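You operate a simulated robot arm through the tools that you are given. There is no shell and no other tool. Be economical: measure what you need, move in short steps, check, and stop when the job is done.

You run a simulated robot arm. Do the job below in one go: nothing can be reset, and whatever is moved stays where it is left.

JOB
Mix the paint that the note names, at its speed, then switch off.
Fine: Seat the jar in the cup, swing the arm over it, set the dial, switch on and watch till the colour is even.

It is judged by the outcome, as a careful person would: the job done as asked, and still so three seconds after it is handed in. It fails if anything else is knocked over, pushed out of place, dropped, spilled or broken.

ROBOT AND FRAMES
A 7-joint arm with a two-finger parallel gripper, fixed in place. Base frame: the origin is at the foot of the arm, x ahead of it, y to its left, z up. Lengths are in mm, angles in degrees, forces in N, time in s.
With the tool pointing down near the work surface it reaches from about 220 to 580 mm from the base axis. Its first joint turns from -66.0 to 66.0 degrees. Payload 2.5 kg.
The tool frame sits at the grasp point between the pads (the TCP): z along the fingers, y along the line on which they close. The tips reach 23 mm beyond it. Largest opening 94 mm; finger width 38, thickness 10; the body of the gripper, 54 by 96 mm, starts 39 mm behind the TCP.
Orientation is that of the tool frame in the base frame, as a unit quaternion [w, x, y, z]. With the fingers straight down and closing along the base's y, the tool's x points along the base's -x, its y along +y and its z along -z.

CONTROLS
- The arm moves only by the tool servo_tool. Its argument "series" is a list of rows, each a list of 3 entries, a list of its own where there are three numbers: the finger opening in mm, from 0 to 94, then the shift along the tool's x, y, z in mm, then the turn, a rotation vector about the tool's x, y, z in degrees. In form: [[claw, [dx, dy, dz], [rx, ry, rz]], ...]. A call has 1 to 12 rows; each row shifts and turns the commanded pose from where the row before left it, along the tool's axes as they then stand. A row lasts 0.2 s, in which the tool goes at most 50 mm and 8.6 degrees; a call with a longer step from one row to the next is refused whole, and so is a gripper value outside its range. A pose out of reach is approached as far as the arm can. The call stops where the force on the tool passes 40 N (or 10 N more than at its start, if that is more) or the arm is blocked; 0.2 s more then pass. The fingers move at their own pace (about 108 mm/s each) and stop on an object; they squeeze with about 38 N. The grip force told is the motor's: it shows also when the fingers shut on nothing. Time passes only in rows, and 0.2 s behind the last, so rows that do not move let the fingers close. It gives the time, the measured TCP pose, the force on the tool (base axes), the opening and the grip force at its end, in the units of the frame above (readings bear some noise), with the torque about the TCP (base axes, N m) and any sound that the robot's microphone picked up.
- Cameras (640 x 400 px; columns grow to the right, rows downward): "scene" is fixed at [102.3, -395.4, 565]; the picture's right is [0.88, -0.47, 0.00], its down [-0.21, -0.40, -0.89] and it looks along [0.42, 0.79, -0.45] (base axes); focal length 312 px, centre (320, 200). "wrist" rides on the gripper at [86, 16, -75] in the tool frame; the picture's right is [-0.18, 0.98, 0.00], its down [-0.58, -0.11, -0.81] and it looks along [-0.79, -0.15, 0.59] (tool axes); focal length 243 px, centre (320, 200). There is no depth. A picture from a camera that has moved, and an enlarged one, comes with that camera's place and axes in the base frame and with its lens. The place of the scene camera against the robot may be out by one fixed shift of up to 18 mm in any direction.
- capture(camera): a new picture of that camera. It takes no simulated time.
- close_up(camera, box): a new picture of the part [left, top, right, bottom] of that camera's present view, enlarged. It takes no simulated time.
- job_done(): hands the job in; it is judged then, once.

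Work in short steps. Places have to be worked out from the pictures, the camera data and where the tool is seen: move nearer, look again, correct. Check each grasp and each placing, and mend what went wrong. You have 120 turns and 84 pictures in all, those below and enlarged ones among them. Open the gripper and draw the arm clear of the work before you hand the job in, unless the task says otherwise; then end with one line.

The tools are called after "Request:" as a command line: name --argument value ..., lists and objects as JSON in quotes. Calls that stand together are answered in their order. servo_tool: Moves the arm, as the interface text tells. Its arguments: {"type":"object","properties":{"series":{"type":"array","items":{"type":"array"}}},"required":["series"]} The other tools are called the same way: capture (camera) takes a picture; close_up (camera, box) takes an enlarged picture of a part of a camera's view; job_done () hands the job in.

At the start:

```text
clock: 0.0
position: [444.5, 82.5, 355.0]
tool_rot: [0.0, -0.001, 1.0, 0.001]
wrist_force: [0.6, 0.1, -0.2]
wrist_torque: [0.04, 0.0, 0.01]
finger_gap: 93.9
gripper_force: 0.0
```

scene: 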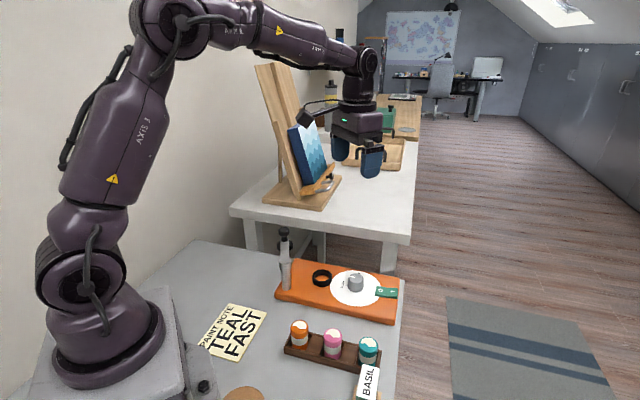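
wrist: 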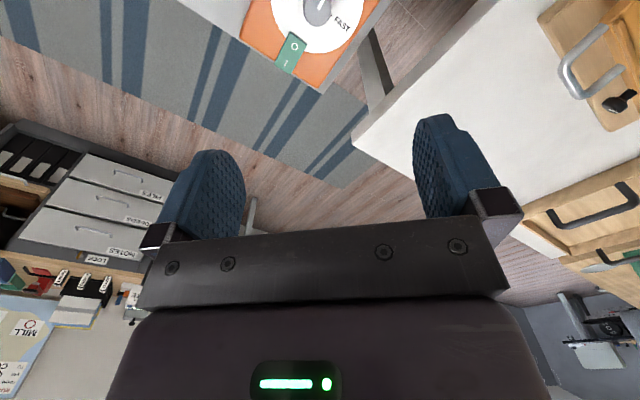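

The note reads TEAL, FAST. I take enlarged views of the mixer and the jars to measure them.

Request:
close_up --camera "scene" --box '[260, 220, 420, 320]'

Request:
close_up --camera "scene" --box '[260, 300, 420, 400]'

Request:
close_up --camera "scene" --box '[180, 290, 300, 400]'

```text
4.00 times, centred on (340, 270) of scene
camera zoom: at [102.3, -395.4, 565.0], right [0.88, -0.47, 0.0], down [-0.21, -0.4, -0.89], along [0.42, 0.79, -0.45], focal length 1247 px, centre (240, -80)
```

zoom: 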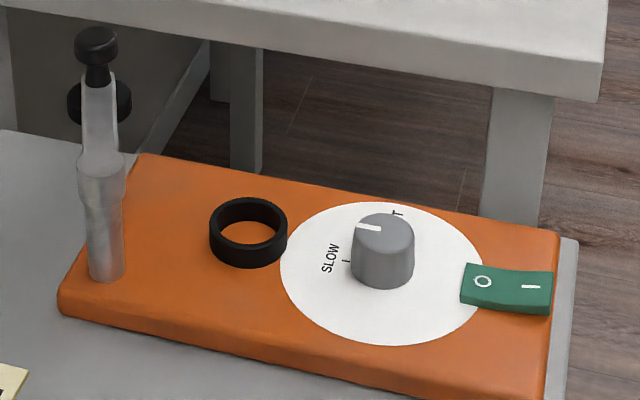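

```text
4.00 times, centred on (340, 350) of scene
camera zoom: at [102.3, -395.4, 565.0], right [0.88, -0.47, 0.0], down [-0.21, -0.4, -0.89], along [0.42, 0.79, -0.45], focal length 1247 px, centre (240, -400)
```

zoom: 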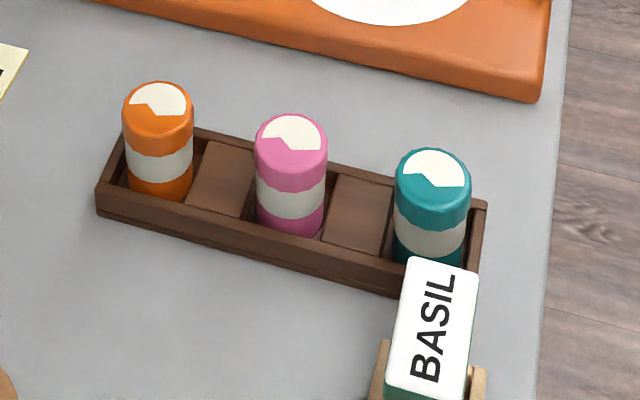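

```text
3.64 times, centred on (240, 345) of scene
camera zoom: at [102.3, -395.4, 565.0], right [0.88, -0.47, 0.0], down [-0.21, -0.4, -0.89], along [0.42, 0.79, -0.45], focal length 1134 px, centre (611, -327)
```

zoom: 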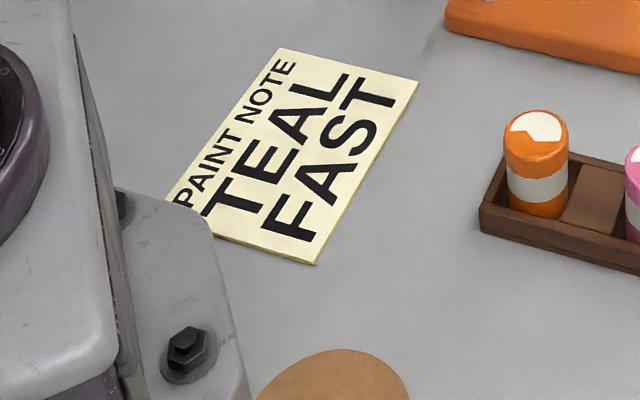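

Rough estimates with the table near z=0: teal jar around (367,-86), mixer dial (452,80), cup (389,134), swing-arm post (301,153). I draw the tool back at height so the wrist camera can see the mixer and refine these.

Request:
servo_tool --series '[[94, [45, 0, 0], [0, 0, 0]], [94, [45, 0, 0], [0, 0, 0]], [94, [45, 0, 0], [0, 0, 0]], [94, [35, 0, 0], [0, 0, 0]], [94, [0, 0, 0], [0, 0, 0]]]'

Request:
capture --camera "wrist"

Request:
capture --camera "scene"

```text
clock: 1.2
position: [275.6, 83.4, 355.3]
tool_rot: [0.0, 0.001, 1.0, -0.001]
wrist_force: [-0.7, 0.6, -0.7]
wrist_torque: [-0.02, 0.0, 0.01]
finger_gap: 93.8
gripper_force: 0.1
```

```text
78 pictures are left
camera wrist: at [188.9, 99.5, 431.5], right [0.18, 0.98, 0.0], down [0.58, -0.11, 0.81], along [0.79, -0.15, -0.59], focal length 243 px, centre (320, 200)
```

wrist: 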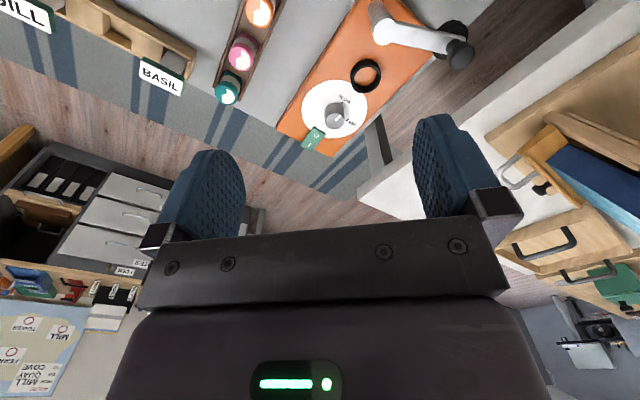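

```text
77 pictures are left
```

scene: 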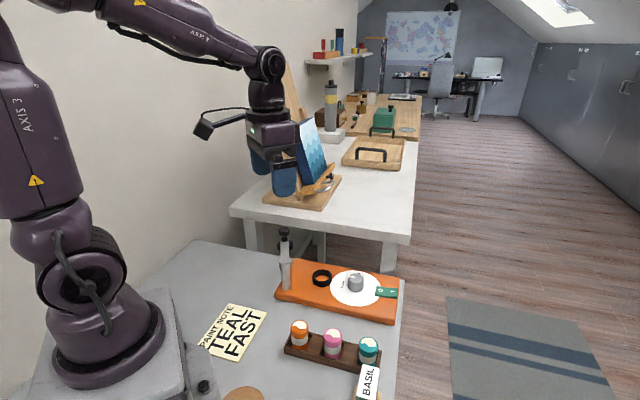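

Very useful view. Enlarging the mixer and jars from this wrist pose.

Request:
close_up --camera "wrist" --box '[270, 0, 490, 160]'

Request:
close_up --camera "wrist" --box '[130, 0, 290, 110]'

```text
2.50 times, centred on (380, 80) of wrist
camera zoom: at [188.9, 99.5, 431.5], right [0.18, 0.98, 0.0], down [0.58, -0.11, 0.81], along [0.79, -0.15, -0.59], focal length 606 px, centre (170, 500)
```

zoom: 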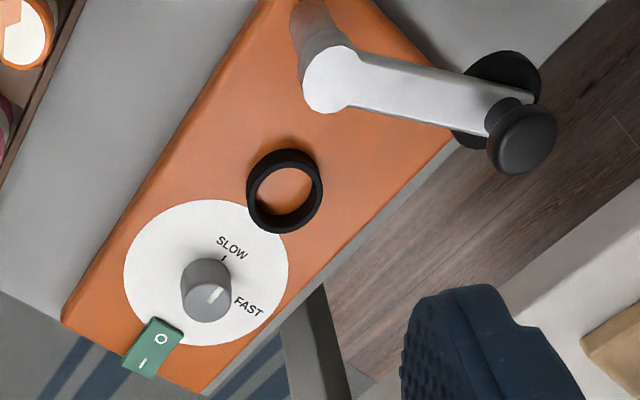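

```text
3.64 times, centred on (210, 55) of wrist
camera zoom: at [188.9, 99.5, 431.5], right [0.18, 0.98, 0.0], down [0.58, -0.11, 0.81], along [0.79, -0.15, -0.59], focal length 882 px, centre (720, 727)
```

zoom: 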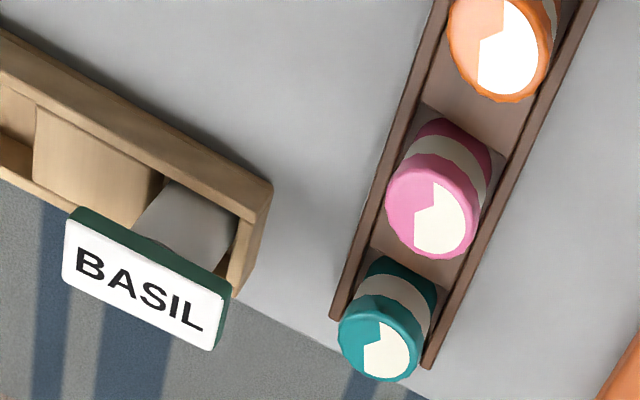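

Triangulating both cameras agrees well: teal jar top (368,-85,67), cup (391,134,~45), dial (454,80,~60), post (307,152,118), swing knob (334,228,149). I move above the teal jar at z≈200 and look again.

Request:
servo_tool --series '[[94, [-18, -34, 30], [0, 0, 0]], [94, [-18, -34, 30], [0, 0, 0]], [94, [-18, -34, 30], [0, 0, 0]], [94, [-18, -34, 30], [0, 0, 0]], [70, [-20, -33, 35], [0, 0, 0]], [64, [0, 0, 0], [0, 0, 0]]]'

Request:
capture --camera "wrist"

```text
refused: row 5 steps farther than a row can; nothing moved
```

```text
74 pictures are left
camera wrist: at [188.9, 99.5, 431.5], right [0.18, 0.98, 0.0], down [0.58, -0.11, 0.81], along [0.79, -0.15, -0.59], focal length 243 px, centre (320, 200)
```

wrist: 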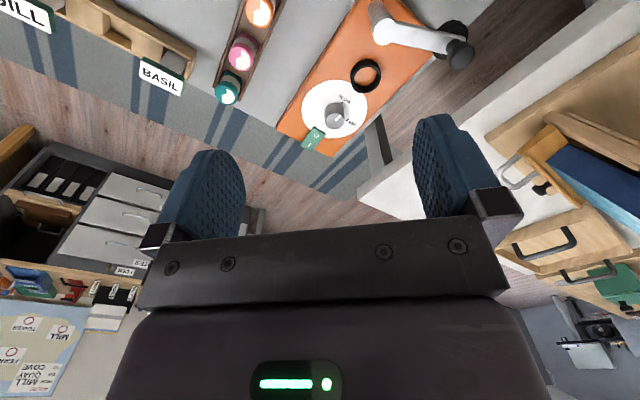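

One row was too long, so I repeat it with shorter steps.

Request:
servo_tool --series '[[94, [-15, -28, 26], [0, 0, 0]], [94, [-15, -28, 26], [0, 0, 0]], [94, [-15, -28, 26], [0, 0, 0]], [94, [-15, -28, 26], [0, 0, 0]], [70, [-16, -28, 26], [0, 0, 0]], [64, [-16, -28, 25], [0, 0, 0]], [64, [0, 0, 0], [0, 0, 0]]]'

Request:
capture --camera "wrist"

```text
clock: 2.8
position: [369.3, -87.8, 197.4]
tool_rot: [0.0, 0.0, 1.0, -0.001]
wrist_force: [0.4, 0.2, -0.2]
wrist_torque: [0.0, -0.01, 0.02]
finger_gap: 64.2
gripper_force: 0.1
```

```text
73 pictures are left
camera wrist: at [281.4, -69.8, 273.4], right [0.18, 0.98, 0.0], down [0.58, -0.11, 0.81], along [0.79, -0.15, -0.59], focal length 243 px, centre (320, 200)
```

wrist: 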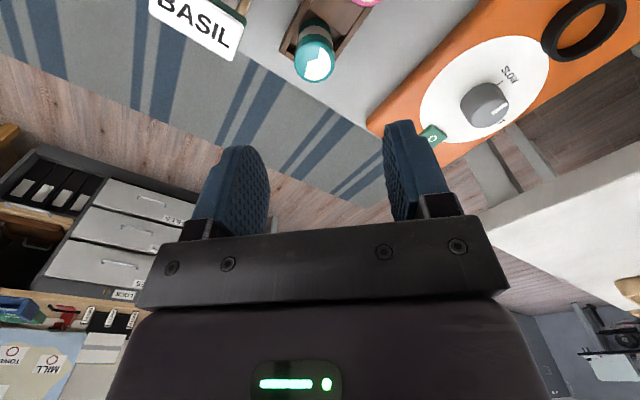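

The jar is where expected, but y reads about -90 here; I enlarge to settle it.

Request:
close_up --camera "wrist" --box '[260, 0, 388, 80]'

```text
5.00 times, centred on (324, 40) of wrist
camera zoom: at [281.4, -69.8, 273.4], right [0.18, 0.98, 0.0], down [0.58, -0.11, 0.81], along [0.79, -0.15, -0.59], focal length 1213 px, centre (300, 1000)
```

zoom: 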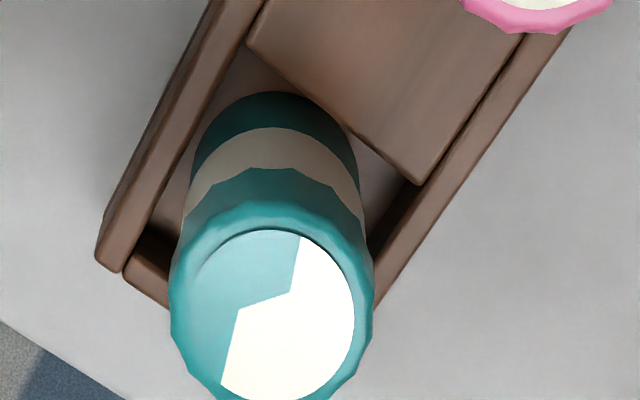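

The two wrist views suggest the jar near (372–377,-92) with the top between z 50 and 67. I go down to z≈125 (tips well above it) and re-measure.

Request:
servo_tool --series '[[64, [-2, -1, 25], [0, 0, 0]], [64, [-2, -1, 25], [0, 0, 0]], [64, [0, -1, 22], [0, 0, 0]], [64, [0, 0, 0], [0, 0, 0]], [64, [0, 0, 0], [0, 0, 0]]]'

Request:
capture --camera "wrist"

Request:
capture --camera "scene"

```text
clock: 4.0
position: [370.4, -89.2, 128.9]
tool_rot: [0.0, 0.0, 1.0, 0.0]
wrist_force: [0.2, -0.3, -1.0]
wrist_torque: [-0.04, 0.0, 0.01]
finger_gap: 64.1
gripper_force: 0.1
```

```text
71 pictures are left
camera wrist: at [284.2, -71.9, 203.5], right [0.18, 0.98, 0.0], down [0.58, -0.11, 0.81], along [0.79, -0.15, -0.59], focal length 243 px, centre (320, 200)
```

wrist: 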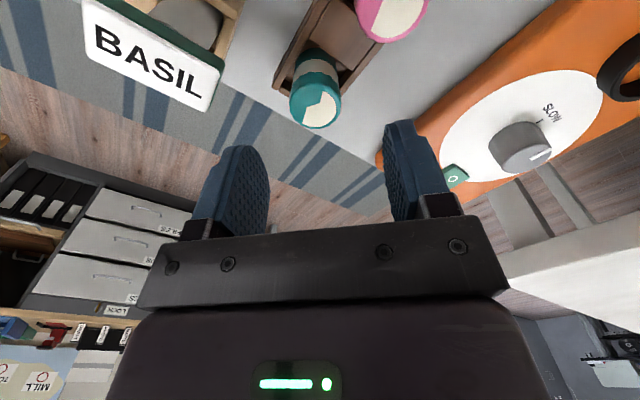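

```text
70 pictures are left
```

scene: 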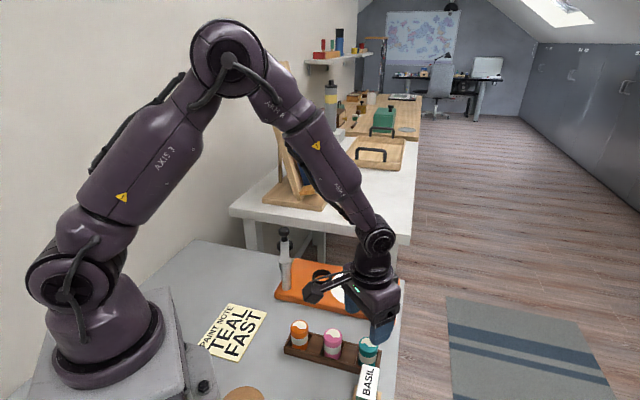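

Three views now give the teal jar at about (375,-92.5), top z≈57. I centre on it, lower to z≈75 and check alignment.

Request:
servo_tool --series '[[64, [-2, -2, 18], [0, 0, 0]], [64, [-2, -1, 18], [0, 0, 0]], [64, [0, 0, 18], [0, 0, 0]], [64, [0, 0, 0], [0, 0, 0]]]'

Request:
capture --camera "wrist"

```text
clock: 5.0
position: [376.6, -93.6, 73.3]
tool_rot: [-0.001, 0.0, 1.0, 0.0]
wrist_force: [-0.5, 0.0, -0.3]
wrist_torque: [0.01, 0.02, 0.01]
finger_gap: 64.1
gripper_force: 0.1
```

```text
69 pictures are left
camera wrist: at [288.8, -75.7, 148.7], right [0.18, 0.98, 0.0], down [0.58, -0.11, 0.81], along [0.79, -0.15, -0.59], focal length 243 px, centre (320, 200)
```

wrist: 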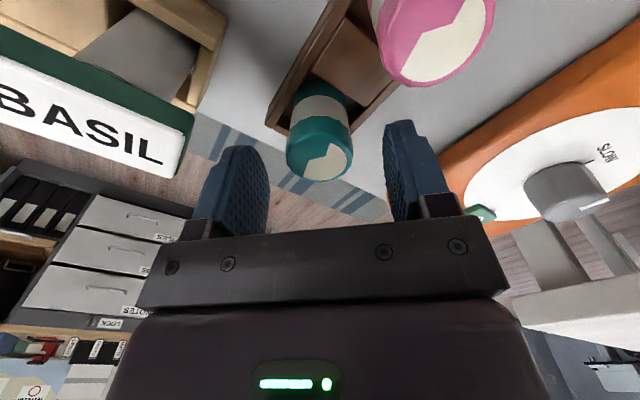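

Column is centred and the row fits a top at z≈58 directly below the TCP; BASIL clears the left finger by ~15 mm. I lower to z≈43 and close.

Request:
servo_tool --series '[[64, [0, 0, 15], [0, 0, 0]], [64, [0, 0, 14], [0, 0, 0]], [64, [0, 0, 0], [0, 0, 0]], [20, [0, 0, 0], [0, 0, 0]], [20, [0, 0, 0], [0, 0, 0]], [20, [0, 0, 0], [0, 0, 0]]]'

Request:
capture --camera "wrist"

```text
clock: 6.4
position: [375.4, -93.4, 45.2]
tool_rot: [-0.001, -0.001, 1.0, 0.0]
wrist_force: [-0.4, 0.1, -0.1]
wrist_torque: [0.02, 0.02, -0.04]
finger_gap: 33.8
gripper_force: 38.6
```

```text
68 pictures are left
camera wrist: at [287.7, -75.6, 120.4], right [0.18, 0.98, 0.0], down [0.58, -0.11, 0.81], along [0.79, -0.15, -0.59], focal length 243 px, centre (320, 200)
```

wrist: 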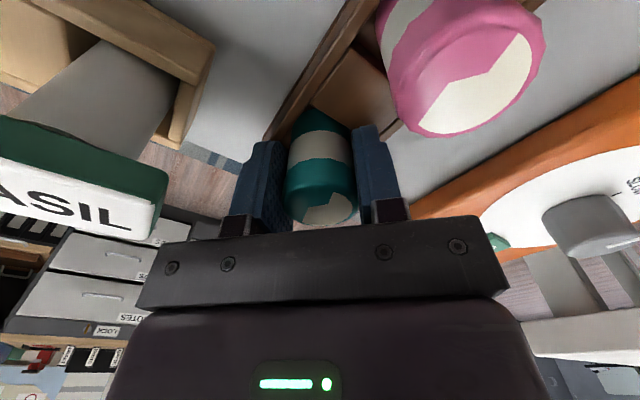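

Gripped at 33.8 mm. I lift straight up.

Request:
servo_tool --series '[[20, [0, 0, -15], [0, 0, 0]], [20, [0, 0, -30], [0, 0, 0]], [20, [0, 0, -40], [0, 0, 0]], [20, [0, 0, -40], [0, 0, 0]], [20, [0, 0, -40], [0, 0, 0]], [20, [0, 0, 0], [0, 0, 0]]]'

Request:
capture --camera "wrist"

Request:
capture --camera "scene"

```text
clock: 7.8
position: [375.0, -92.3, 210.3]
tool_rot: [0.0, 0.0, 1.0, 0.0]
wrist_force: [1.2, 0.2, -1.0]
wrist_torque: [0.0, -0.01, -0.03]
finger_gap: 33.8
gripper_force: 38.1
```

```text
67 pictures are left
camera wrist: at [288.3, -73.5, 286.9], right [0.18, 0.98, 0.0], down [0.58, -0.11, 0.81], along [0.79, -0.15, -0.59], focal length 243 px, centre (320, 200)
```

wrist: 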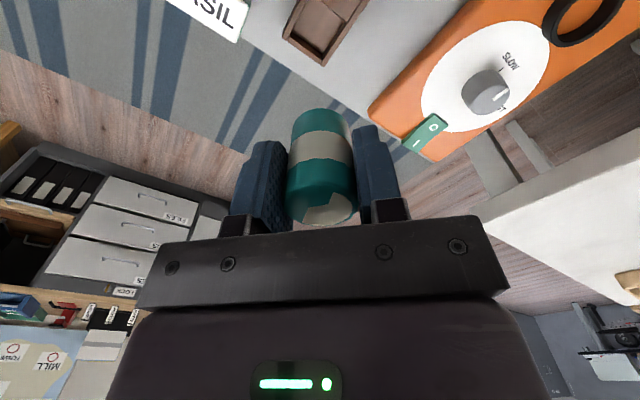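

```text
66 pictures are left
```

scene: 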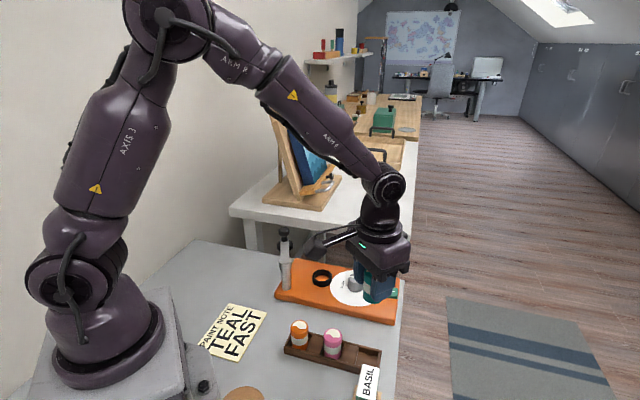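

The jar is held upright, bottom ≈35 mm below the TCP. I carry it at this height toward the mixer, turn the tool 45° so the camera sits away from the post, and look at the cup.

Request:
servo_tool --series '[[20, [9, 43, 0], [0, 0, 0]], [20, [9, 43, 0], [0, 0, 0]], [20, [9, 43, 0], [0, 0, 0]], [20, [8, 43, 0], [0, 0, 0]], [20, [0, 0, 0], [0, 0, -7.5]], [20, [0, 0, 0], [0, 0, -7.5]], [20, [0, 0, 0], [0, 0, -7.5]], [20, [0, 0, 0], [0, 0, -7.5]], [20, [0, 0, 0], [0, 0, -7.5]], [20, [0, 0, 0], [0, 0, -7.5]], [20, [0, 0, 0], [0, 0, 0]]]'

Request:
capture --camera "wrist"

```text
clock: 10.2
position: [341.3, 79.6, 210.8]
tool_rot: [0.001, -0.384, 0.923, 0.0]
wrist_force: [0.9, 0.2, -0.8]
wrist_torque: [-0.02, -0.01, 0.02]
finger_gap: 33.9
gripper_force: 38.0
```

```text
65 pictures are left
camera wrist: at [267.5, 30.7, 285.9], right [-0.57, 0.82, 0.0], down [0.49, 0.34, 0.81], along [0.66, 0.46, -0.59], focal length 243 px, centre (320, 200)
```

wrist: 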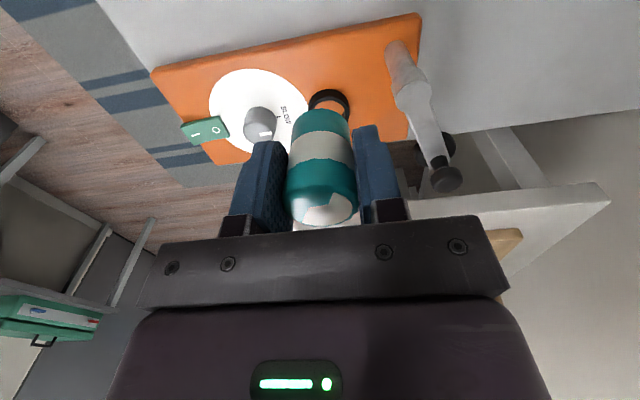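

The jar hides part of the cup; I back off 45 mm along the camera direction and enlarge.

Request:
servo_tool --series '[[20, [25, 0, 0], [0, 0, 0]], [20, [25, 0, 0], [0, 0, 0]], [20, [0, 0, 0], [0, 0, 0]], [20, [0, 0, 0], [0, 0, 0]]]'

Request:
close_up --camera "wrist" --box '[160, 0, 480, 200]'

```text
clock: 11.2
position: [306.0, 41.7, 210.7]
tool_rot: [0.0, -0.384, 0.923, 0.0]
wrist_force: [0.0, 0.2, -0.8]
wrist_torque: [0.0, 0.02, 0.04]
finger_gap: 33.8
gripper_force: 38.0
```

```text
2.00 times, centred on (320, 100) of wrist
camera zoom: at [232.6, -5.9, 285.6], right [-0.57, 0.82, 0.0], down [0.49, 0.33, 0.81], along [0.66, 0.46, -0.59], focal length 485 px, centre (320, 400)
```

zoom: 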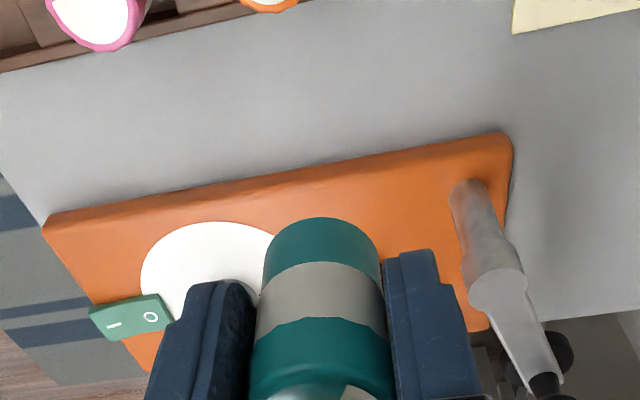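

Wrong direction: the cup climbs in the image when I go forward. I move forward 95 mm, still at z≈210.

Request:
servo_tool --series '[[20, [-30, 0, 0], [0, 0, 0]], [20, [-35, 0, 0], [0, 0, 0]], [20, [-30, 0, 0], [0, 0, 0]], [20, [0, 0, 0], [0, 0, 0]], [20, [0, 0, 0], [0, 0, 0]]]'

Request:
close_up --camera "wrist" --box '[160, 0, 480, 200]'

```text
clock: 12.4
position: [370.9, 111.7, 210.3]
tool_rot: [0.0, -0.383, 0.924, 0.0]
wrist_force: [-0.1, 0.2, 0.1]
wrist_torque: [0.0, 0.03, -0.01]
finger_gap: 34.1
gripper_force: 38.0
```

```text
2.00 times, centred on (320, 100) of wrist
camera zoom: at [298.5, 63.5, 287.5], right [-0.57, 0.82, 0.0], down [0.49, 0.33, 0.81], along [0.66, 0.46, -0.59], focal length 485 px, centre (320, 400)
```

zoom: 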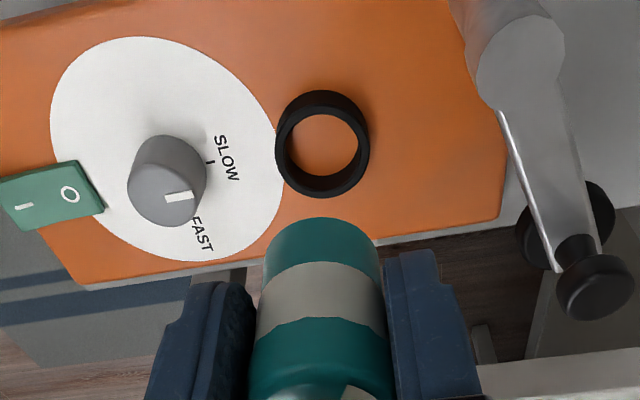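

Excellent view: cup rim centre works out near (401,135), rim z≈30–35, nearly in line with the gripper. I move over it and lower so the jar bottom stays about 25 mm above the rim, then check.

Request:
servo_tool --series '[[20, [-19, -2.5, 0], [0, 0, 0]], [20, [-18, -2.3, 10], [0, 0, 0]], [20, [0, 0, 35], [0, 0, 0]], [20, [0, 0, 35], [0, 0, 0]], [20, [0, 0, 30], [0, 0, 0]], [20, [0, 0, 0], [0, 0, 0]], [20, [0, 0, 0], [0, 0, 0]]]'

Request:
capture --camera "wrist"

Request:
close_up --camera "wrist" --box '[240, 40, 400, 140]'

Request:
close_up --camera "scene" --box '[260, 220, 420, 320]'

```text
clock: 14.0
position: [401.9, 132.6, 99.9]
tool_rot: [0.0, -0.383, 0.924, 0.0]
wrist_force: [0.4, 0.4, -0.8]
wrist_torque: [0.0, 0.01, -0.02]
finger_gap: 33.9
gripper_force: 37.6
```

```text
62 pictures are left
camera wrist: at [328.6, 84.8, 175.3], right [-0.57, 0.82, 0.0], down [0.49, 0.33, 0.81], along [0.67, 0.46, -0.59], focal length 243 px, centre (320, 200)
```

wrist: 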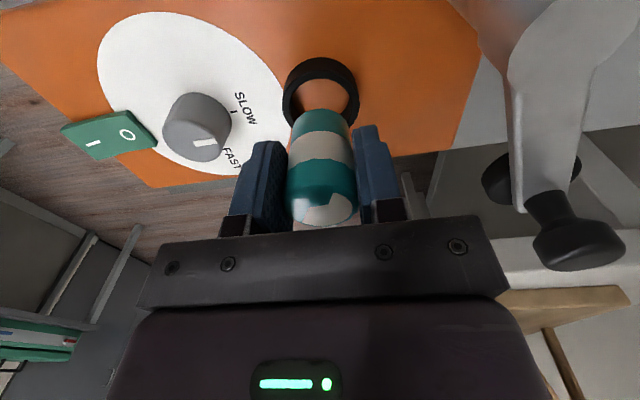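

```text
4.00 times, centred on (320, 90) of wrist
camera zoom: at [328.6, 84.8, 175.3], right [-0.57, 0.82, 0.0], down [0.49, 0.33, 0.81], along [0.67, 0.46, -0.59], focal length 970 px, centre (320, 640)
```

zoom: 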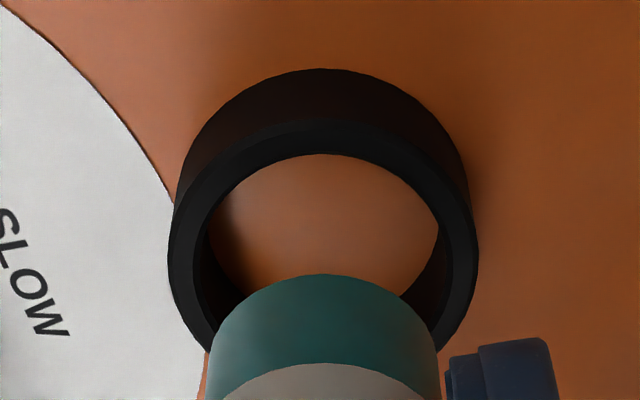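

```text
4.00 times, centred on (340, 270) of scene
camera zoom: at [102.3, -395.4, 565.0], right [0.88, -0.47, 0.0], down [-0.21, -0.4, -0.89], along [0.42, 0.79, -0.45], focal length 1247 px, centre (240, -80)
```

zoom: 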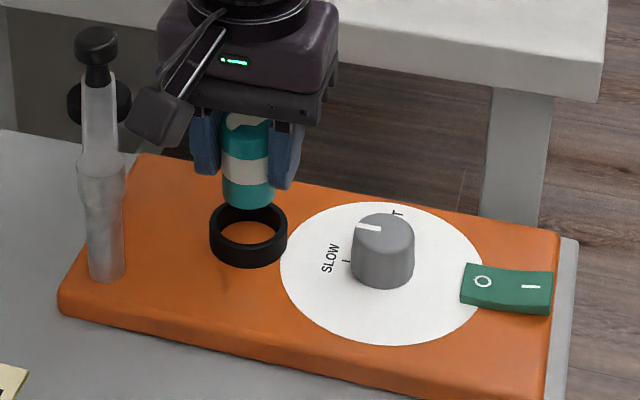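

Jar and cup columns line up in both views; cup inner diameter ≈41 mm vs 34 mm jar, rim z≈38–40. I nudge 1 mm forward and lower 18 mm, then verify before entering.

Request:
servo_tool --series '[[20, [-1, 0, 9], [0, 0, 0]], [20, [0, 0, 9], [0, 0, 0]], [20, [0, 0, 0], [0, 0, 0]], [20, [0, 0, 0], [0, 0, 0]]]'

Request:
close_up --camera "wrist" --box '[240, 40, 400, 140]'

Request:
close_up --camera "scene" --box '[290, 240, 354, 280]'

```text
clock: 15.0
position: [403.3, 134.0, 81.2]
tool_rot: [0.0, -0.383, 0.924, 0.001]
wrist_force: [-0.1, -1.2, -1.4]
wrist_torque: [0.0, 0.01, 0.04]
finger_gap: 34.0
gripper_force: 38.3
```

```text
4.00 times, centred on (320, 90) of wrist
camera zoom: at [329.0, 85.5, 157.3], right [-0.57, 0.82, 0.0], down [0.49, 0.33, 0.81], along [0.67, 0.46, -0.59], focal length 970 px, centre (320, 640)
```

zoom: 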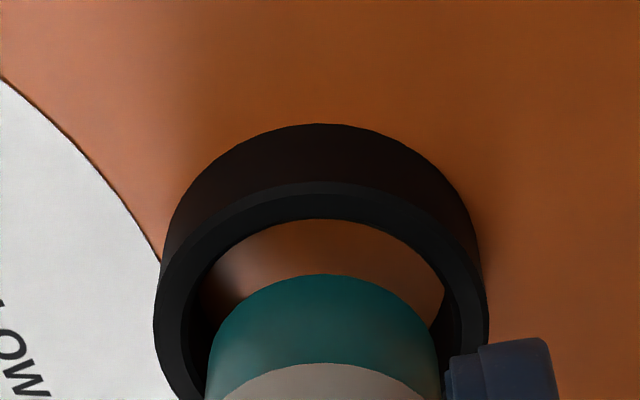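

```text
10.00 times, centred on (322, 260) of scene
camera zoom: at [102.3, -395.4, 565.0], right [0.88, -0.47, 0.0], down [-0.21, -0.4, -0.89], along [0.42, 0.79, -0.45], focal length 3118 px, centre (300, -400)
```

zoom: 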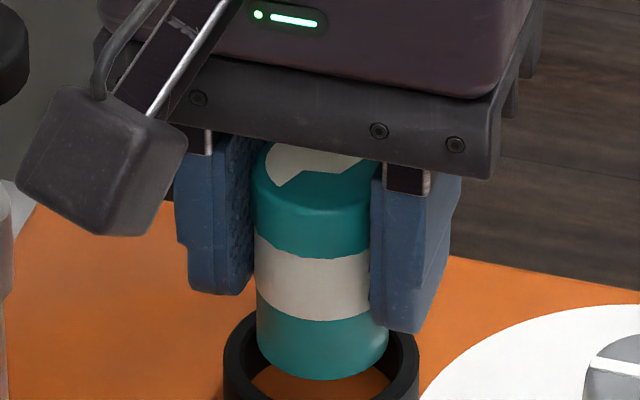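

Offsets are within ~1 mm both ways, and the jar bottom is just above the rim. I lower 14 mm slowly, watching the force.

Request:
servo_tool --series '[[20, [0, 0, 4], [0, 0, 0]], [20, [0, 0, 4], [0, 0, 0]], [20, [0, 0, 3], [0, 0, 0]], [20, [0, 0, 3], [0, 0, 0]], [20, [0, 0, 0], [0, 0, 0]]]'

Request:
close_up --camera "wrist" --box '[240, 60, 400, 160]'

Request:
close_up --camera "scene" --box '[290, 250, 354, 290]'

```text
clock: 16.2
position: [403.4, 134.8, 67.7]
tool_rot: [0.001, -0.382, 0.924, 0.0]
wrist_force: [-1.5, -2.6, 0.2]
wrist_torque: [-0.04, -0.02, -0.03]
finger_gap: 34.2
gripper_force: 37.7
```

```text
4.00 times, centred on (320, 110) of wrist
camera zoom: at [329.4, 86.3, 143.5], right [-0.57, 0.82, 0.0], down [0.49, 0.33, 0.81], along [0.67, 0.46, -0.59], focal length 970 px, centre (320, 560)
```

zoom: 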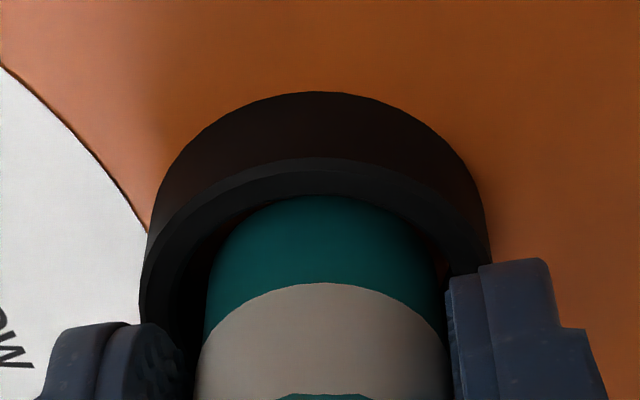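

```text
10.00 times, centred on (322, 270) of scene
camera zoom: at [102.3, -395.4, 565.0], right [0.88, -0.47, 0.0], down [-0.21, -0.4, -0.89], along [0.42, 0.79, -0.45], focal length 3118 px, centre (300, -500)
```

zoom: 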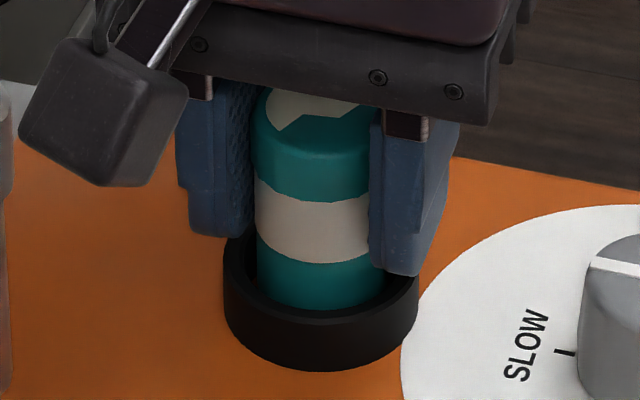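

The jar has entered the ring without contact. I continue down in 1.5 mm steps, watching for contact.

Request:
servo_tool --series '[[20, [0, 0, 1.5], [0, 0, 0]], [20, [0, 0, 1.5], [0, 0, 0]], [20, [0, 0, 1.5], [0, 0, 0]], [20, [0, 0, 0], [0, 0, 0]]]'

Request:
close_up --camera "scene" --box '[290, 250, 354, 290]'

```text
clock: 17.2
position: [401.7, 134.0, 62.1]
tool_rot: [-0.001, -0.383, 0.924, 0.0]
wrist_force: [-0.7, -1.4, -1.2]
wrist_torque: [-0.05, -0.01, -0.02]
finger_gap: 33.7
gripper_force: 38.0
```

```text
10.00 times, centred on (322, 270) of scene
camera zoom: at [102.3, -395.4, 565.0], right [0.88, -0.47, 0.0], down [-0.21, -0.4, -0.89], along [0.42, 0.79, -0.45], focal length 3118 px, centre (300, -500)
```

zoom: 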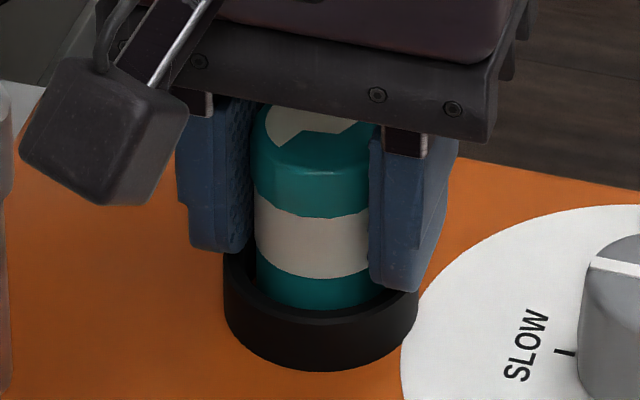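

No contact yet; I continue 1 mm at a time.

Request:
servo_tool --series '[[20, [0, 0, 1], [0, 0, 0]], [20, [0, 0, 1], [0, 0, 0]], [20, [0, 0, 0], [0, 0, 0]]]'

Request:
close_up --camera "wrist" --box '[240, 60, 400, 160]'

```text
clock: 18.0
position: [402.3, 134.5, 60.9]
tool_rot: [0.0, -0.383, 0.924, 0.0]
wrist_force: [-0.7, 0.6, 2.2]
wrist_torque: [-0.01, 0.09, -0.02]
finger_gap: 34.1
gripper_force: 38.3
```

```text
4.00 times, centred on (320, 110) of wrist
camera zoom: at [329.1, 86.4, 136.5], right [-0.57, 0.82, 0.0], down [0.49, 0.33, 0.81], along [0.67, 0.46, -0.59], focal length 970 px, centre (320, 560)
```

zoom: 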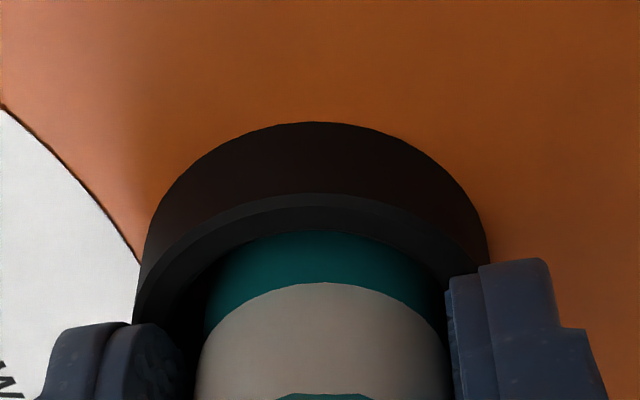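

Slight upward force is starting (2 N). Two more 0.7 mm steps to tell whether this is seating.

Request:
servo_tool --series '[[20, [0, 0, 0.7], [0, 0, 0]], [20, [0, 0, 0.7], [0, 0, 0]], [20, [0, 0, 0], [0, 0, 0]], [20, [0, 0, 0], [0, 0, 0]]]'

Request:
close_up --camera "scene" --box '[290, 250, 354, 290]'

```text
clock: 19.0
position: [401.7, 135.6, 61.4]
tool_rot: [0.001, -0.383, 0.924, 0.0]
wrist_force: [-7.0, -1.7, 29.5]
wrist_torque: [0.1, 0.64, 0.09]
finger_gap: 33.9
gripper_force: 38.3
```

```text
10.00 times, centred on (322, 270) of scene
camera zoom: at [102.2, -395.5, 565.0], right [0.88, -0.47, 0.0], down [-0.21, -0.4, -0.89], along [0.42, 0.79, -0.45], focal length 3118 px, centre (300, -500)
```

zoom: 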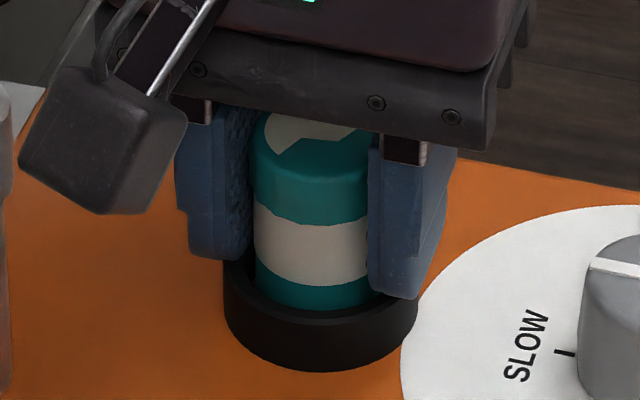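

Contact at about z=60.5. I relieve 1 mm and then open the fingers to let the jar settle.

Request:
servo_tool --series '[[20, [0, 0, -1], [0, 0, 0]], [20, [0, 0, 0], [0, 0, 0]], [36, [0, 0, 0], [0, 0, 0]], [44, [0, 0, 0], [0, 0, 0]], [54, [0, 0, 0], [0, 0, 0]]]'

Request:
close_up --camera "scene" --box '[290, 250, 354, 290]'

Request:
close_up --camera "wrist" --box '[240, 80, 400, 180]'

```text
clock: 20.2
position: [399.9, 134.9, 60.1]
tool_rot: [-0.002, -0.384, 0.923, 0.002]
wrist_force: [-0.1, 0.5, 0.4]
wrist_torque: [0.03, -0.01, 0.04]
finger_gap: 54.1
gripper_force: 0.1
```

```text
10.00 times, centred on (322, 270) of scene
camera zoom: at [102.3, -395.4, 565.0], right [0.88, -0.47, 0.0], down [-0.21, -0.4, -0.89], along [0.42, 0.79, -0.45], focal length 3118 px, centre (300, -500)
```

zoom: 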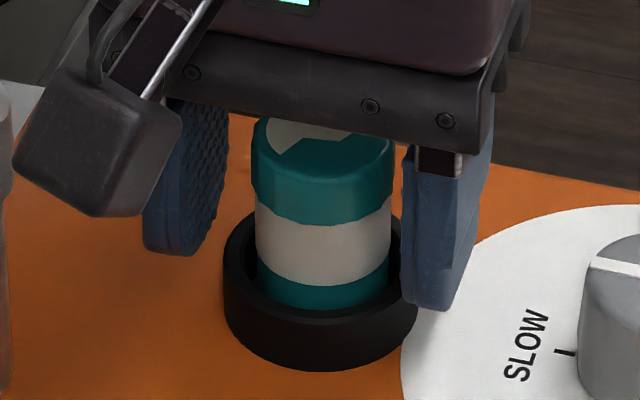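

```text
4.00 times, centred on (320, 130) of wrist
camera zoom: at [327.7, 86.6, 135.9], right [-0.57, 0.82, 0.0], down [0.49, 0.34, 0.8], along [0.66, 0.46, -0.59], focal length 970 px, centre (320, 480)
```

zoom: 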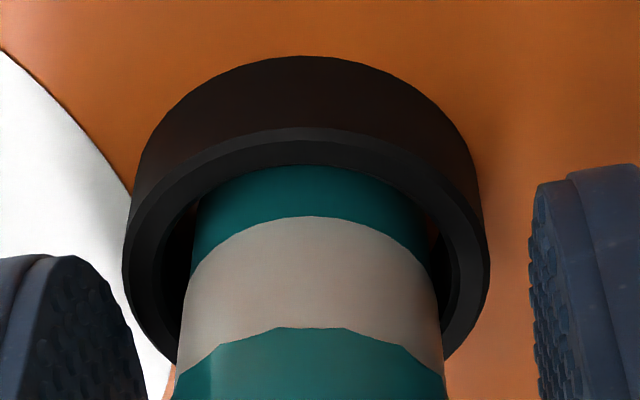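

The jar stands upright inside the ring, fingers clear. I rise straight up and then look at the swing arm and the seated jar.

Request:
servo_tool --series '[[54, [0, 0, -15], [0, 0, 0]], [54, [0, 0, -35], [0, 0, 0]], [54, [0, 0, -45], [0, 0, 0]], [54, [0, 0, -45], [0, 0, 0]], [54, [0, 0, 0], [0, 0, 0]], [54, [0, 0, 0], [0, 0, 0]]]'

Request:
capture --camera "wrist"

Request:
close_up --camera "scene" --box '[260, 220, 420, 320]'

```text
clock: 21.6
position: [401.5, 133.3, 201.3]
tool_rot: [0.0, -0.383, 0.924, 0.0]
wrist_force: [-1.0, 0.0, 0.6]
wrist_torque: [0.0, -0.01, 0.0]
finger_gap: 53.9
gripper_force: 0.1
```

```text
50 pictures are left
camera wrist: at [328.4, 85.3, 275.9], right [-0.57, 0.82, 0.0], down [0.49, 0.33, 0.81], along [0.66, 0.46, -0.59], focal length 243 px, centre (320, 200)
```

wrist: 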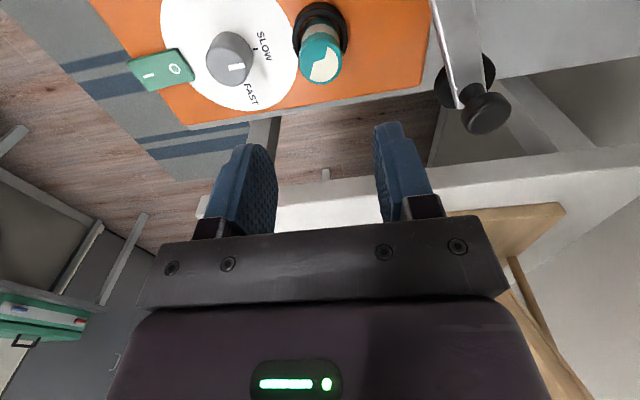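

```text
4.00 times, centred on (340, 270) of scene
camera zoom: at [102.3, -395.4, 565.0], right [0.88, -0.47, 0.0], down [-0.21, -0.4, -0.89], along [0.42, 0.79, -0.45], focal length 1247 px, centre (240, -80)
```

zoom: 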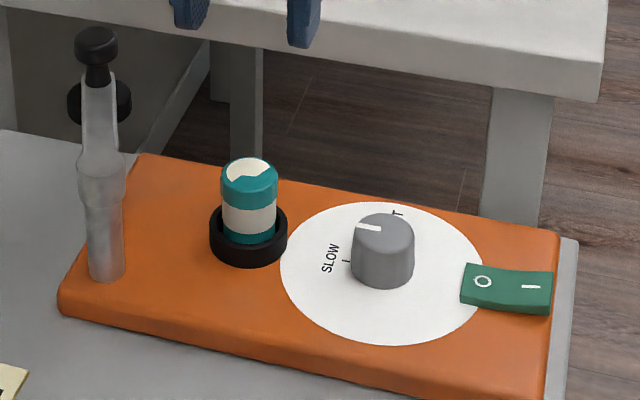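

The jar is seated (top z≈73). From three wrist rays the swing knob top is at (345,238,126) and the post top at (315,158,~90). I move above the knob with fingers aligned to its swing direction and look.

Request:
servo_tool --series '[[72, [-11.4, 38, 0], [0, 0, 0]], [72, [-11.4, 38, 0], [0, 0, 0]], [72, [-11.4, 38, 0], [0, 0, 0]], [72, [0, 0, 0], [0, 0, -8.1]], [72, [0, 0, 0], [0, 0, -8.1]], [72, [0, 0, 0], [0, 0, -8.1]], [72, [0, 0, 0], [0, 0, 0]], [72, [0, 0, 0], [0, 0, 0]]]'

Request:
capture --camera "wrist"

Request:
close_up --camera "scene" --box '[230, 180, 390, 280]'

```text
clock: 23.4
position: [344.4, 239.7, 200.2]
tool_rot: [0.0, -0.57, 0.822, 0.0]
wrist_force: [0.5, -1.2, -0.3]
wrist_torque: [0.0, 0.0, 0.01]
finger_gap: 72.1
gripper_force: 0.1
```

```text
48 pictures are left
camera wrist: at [299.0, 166.0, 276.0], right [-0.86, 0.52, 0.0], down [0.31, 0.51, 0.81], along [0.42, 0.69, -0.59], focal length 243 px, centre (320, 200)
```

wrist: 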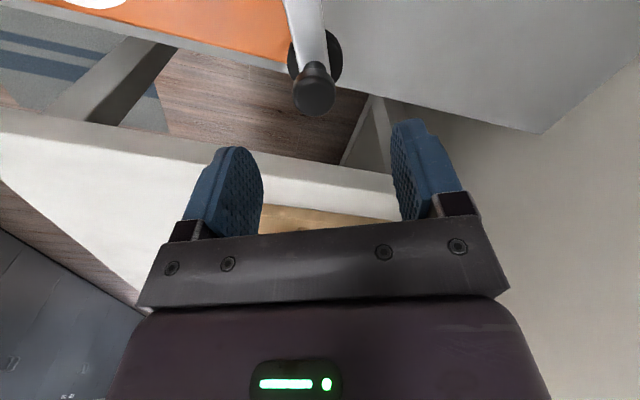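

```text
4.00 times, centred on (310, 230) of scene
camera zoom: at [102.3, -395.4, 565.0], right [0.88, -0.47, 0.0], down [-0.21, -0.4, -0.89], along [0.42, 0.79, -0.45], focal length 1247 px, centre (360, 80)
```

zoom: 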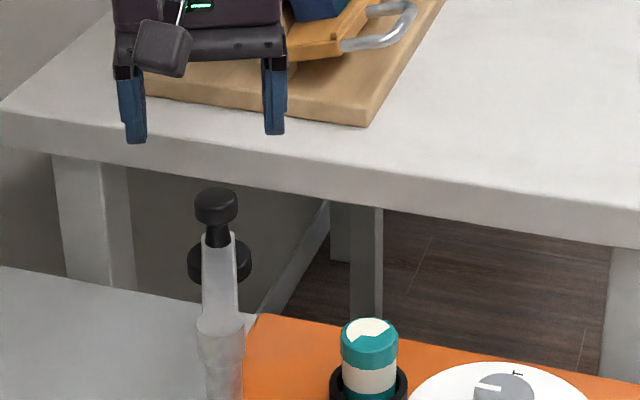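

The knob is 3 mm off in the closing direction and its top computes to z≈125. I correct and lower to z≈128 (tips ~105), around the head only.

Request:
servo_tool --series '[[72, [0, -3, 25], [0, 0, 0]], [72, [0, 0, 25], [0, 0, 0]], [72, [0, 0, 12], [0, 0, 0]], [72, [0, 0, 0], [0, 0, 0]]]'

Request:
capture --camera "wrist"

Request:
close_up --camera "scene" --box '[230, 200, 358, 280]'

```text
clock: 24.4
position: [348.8, 238.2, 138.1]
tool_rot: [0.0, -0.569, 0.823, 0.001]
wrist_force: [0.2, 0.5, -0.3]
wrist_torque: [0.0, 0.01, -0.01]
finger_gap: 72.3
gripper_force: 0.1
```

```text
46 pictures are left
camera wrist: at [302.1, 164.4, 213.8], right [-0.86, 0.52, 0.0], down [0.31, 0.51, 0.81], along [0.42, 0.69, -0.59], focal length 243 px, centre (320, 200)
```

wrist: 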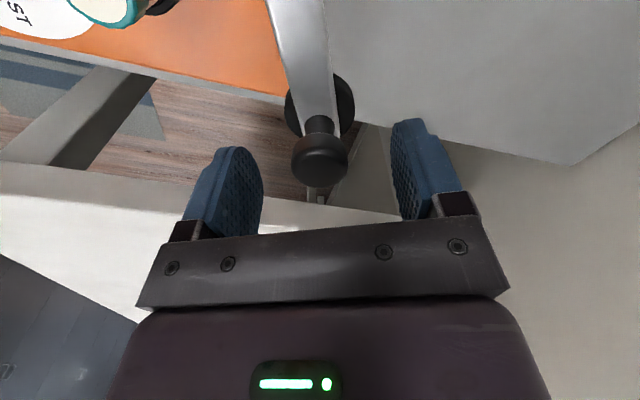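

```text
5.00 times, centred on (294, 240) of scene
camera zoom: at [102.3, -395.4, 565.0], right [0.88, -0.47, 0.0], down [-0.21, -0.4, -0.89], along [0.42, 0.79, -0.45], focal length 1559 px, centre (450, 0)
```

zoom: 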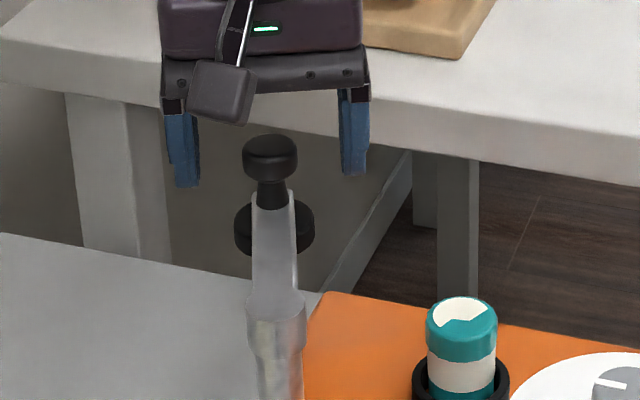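

Centred. Lower 12 mm so the pads span the knob head, then close.

Request:
servo_tool --series '[[72, [0, 0, 12], [0, 0, 0]], [72, [0, 0, 0], [0, 0, 0]], [45, [0, 0, 0], [0, 0, 0]], [18, [0, 0, 0], [0, 0, 0]], [18, [0, 0, 0], [0, 0, 0]]]'

Request:
capture --camera "wrist"

Request:
close_up --camera "scene" --box '[230, 200, 358, 280]'

```text
clock: 25.6
position: [348.0, 238.3, 125.4]
tool_rot: [0.0, -0.569, 0.822, -0.001]
wrist_force: [1.3, 0.0, -2.5]
wrist_torque: [0.06, 0.17, 0.05]
finger_gap: 27.4
gripper_force: 45.2
```

```text
44 pictures are left
camera wrist: at [302.1, 164.8, 201.8], right [-0.85, 0.52, 0.0], down [0.31, 0.51, 0.81], along [0.42, 0.69, -0.59], focal length 243 px, centre (320, 200)
```

wrist: 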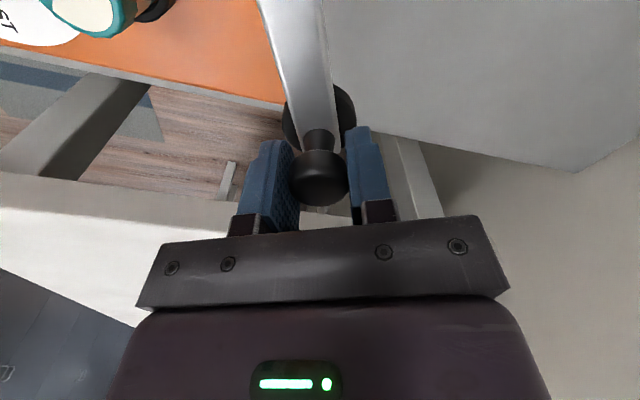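

```text
5.00 times, centred on (294, 240) of scene
camera zoom: at [102.3, -395.4, 565.0], right [0.88, -0.47, 0.0], down [-0.21, -0.4, -0.89], along [0.42, 0.79, -0.45], focal length 1559 px, centre (450, 0)
```

zoom: 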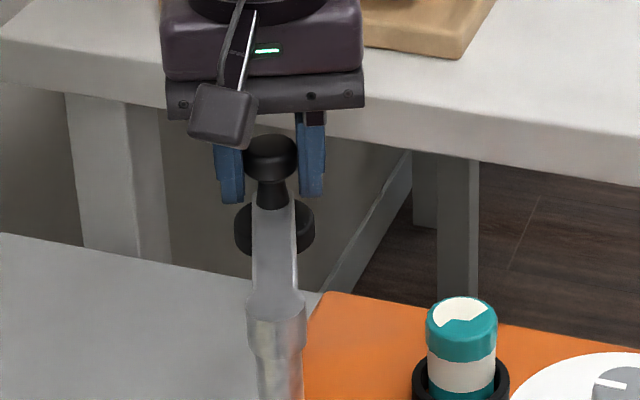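

Knob gripped (27 mm) at (348,238). I ease the grip to 31 mm so it can slide radially, and swing the first 21° along the arc about the post (radius ≈87), turning the tool with it.

Request:
servo_tool --series '[[30, [0, 0, 0], [0, 0, 0]], [30, [0.65, -10.6, 0], [0, 0, 7]], [30, [0.65, -10.6, 0], [0, 0, 7]], [30, [0.65, -10.6, 0], [0, 0, 7]], [30, [0, 0, 0], [0, 0, 0]]]'

Request:
capture --camera "wrist"

Request:
close_up --camera "scene" --box '[230, 200, 390, 300]'

```text
clock: 26.8
position: [374.6, 221.3, 125.5]
tool_rot: [0.0, -0.409, 0.913, -0.001]
wrist_force: [-0.5, 0.7, 0.6]
wrist_torque: [-0.01, 0.03, -0.02]
finger_gap: 30.2
gripper_force: 0.5
```

```text
42 pictures are left
camera wrist: at [304.6, 169.0, 202.1], right [-0.61, 0.79, 0.0], down [0.47, 0.36, 0.81], along [0.64, 0.49, -0.59], focal length 243 px, centre (320, 200)
```

wrist: 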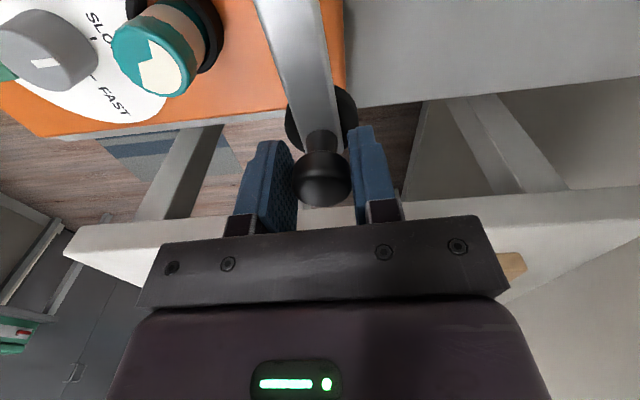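

```text
4.00 times, centred on (310, 250) of scene
camera zoom: at [102.3, -395.4, 565.0], right [0.88, -0.47, 0.0], down [-0.21, -0.4, -0.89], along [0.42, 0.79, -0.45], focal length 1247 px, centre (360, 0)
```

zoom: 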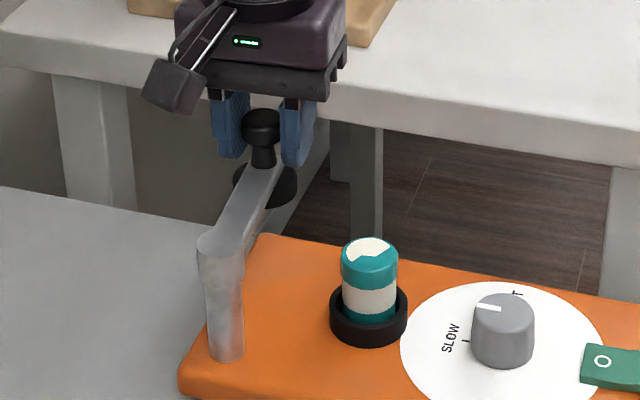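

The arm follows freely with the knob centred. I swing 35° more and check disc clearance over the jar.

Request:
servo_tool --series '[[30, [0.65, -10.6, 0], [0, 0, 7]], [30, [0.65, -10.6, 0], [0, 0, 7]], [30, [0.65, -10.6, 0], [0, 0, 7]], [30, [0.65, -10.6, 0], [0, 0, 7]], [30, [0, 0, 0], [0, 0, 0]]]'

Request:
capture --camera "wrist"

Request:
close_up --camera "scene" --box '[260, 200, 388, 280]'

```text
clock: 28.0
position: [398.3, 186.3, 125.8]
tool_rot: [0.0, -0.175, 0.984, 0.0]
wrist_force: [0.9, 0.3, -0.2]
wrist_torque: [0.02, -0.01, -0.01]
finger_gap: 30.4
gripper_force: 0.1
```

```text
40 pictures are left
camera wrist: at [311.4, 172.8, 202.0], right [-0.17, 0.99, 0.0], down [0.58, 0.1, 0.81], along [0.8, 0.13, -0.59], focal length 243 px, centre (320, 200)
```

wrist: 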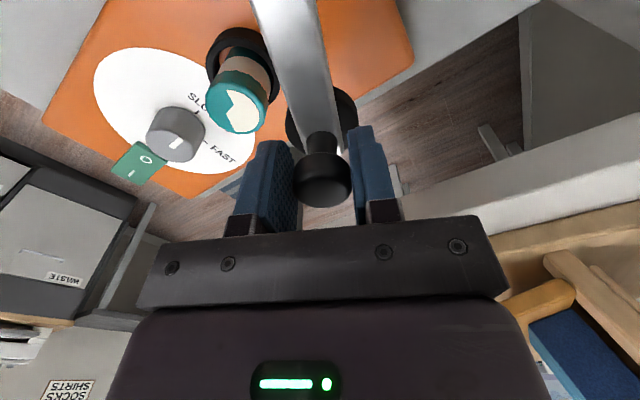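

```text
5.00 times, centred on (324, 240) of scene
camera zoom: at [102.3, -395.4, 565.0], right [0.88, -0.47, 0.0], down [-0.21, -0.4, -0.89], along [0.42, 0.79, -0.45], focal length 1559 px, centre (300, 0)
```

zoom: 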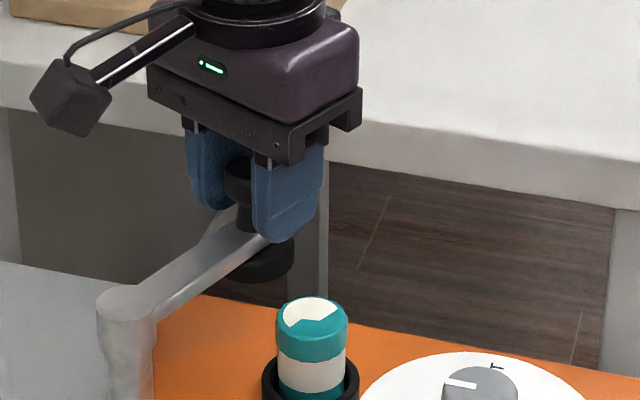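

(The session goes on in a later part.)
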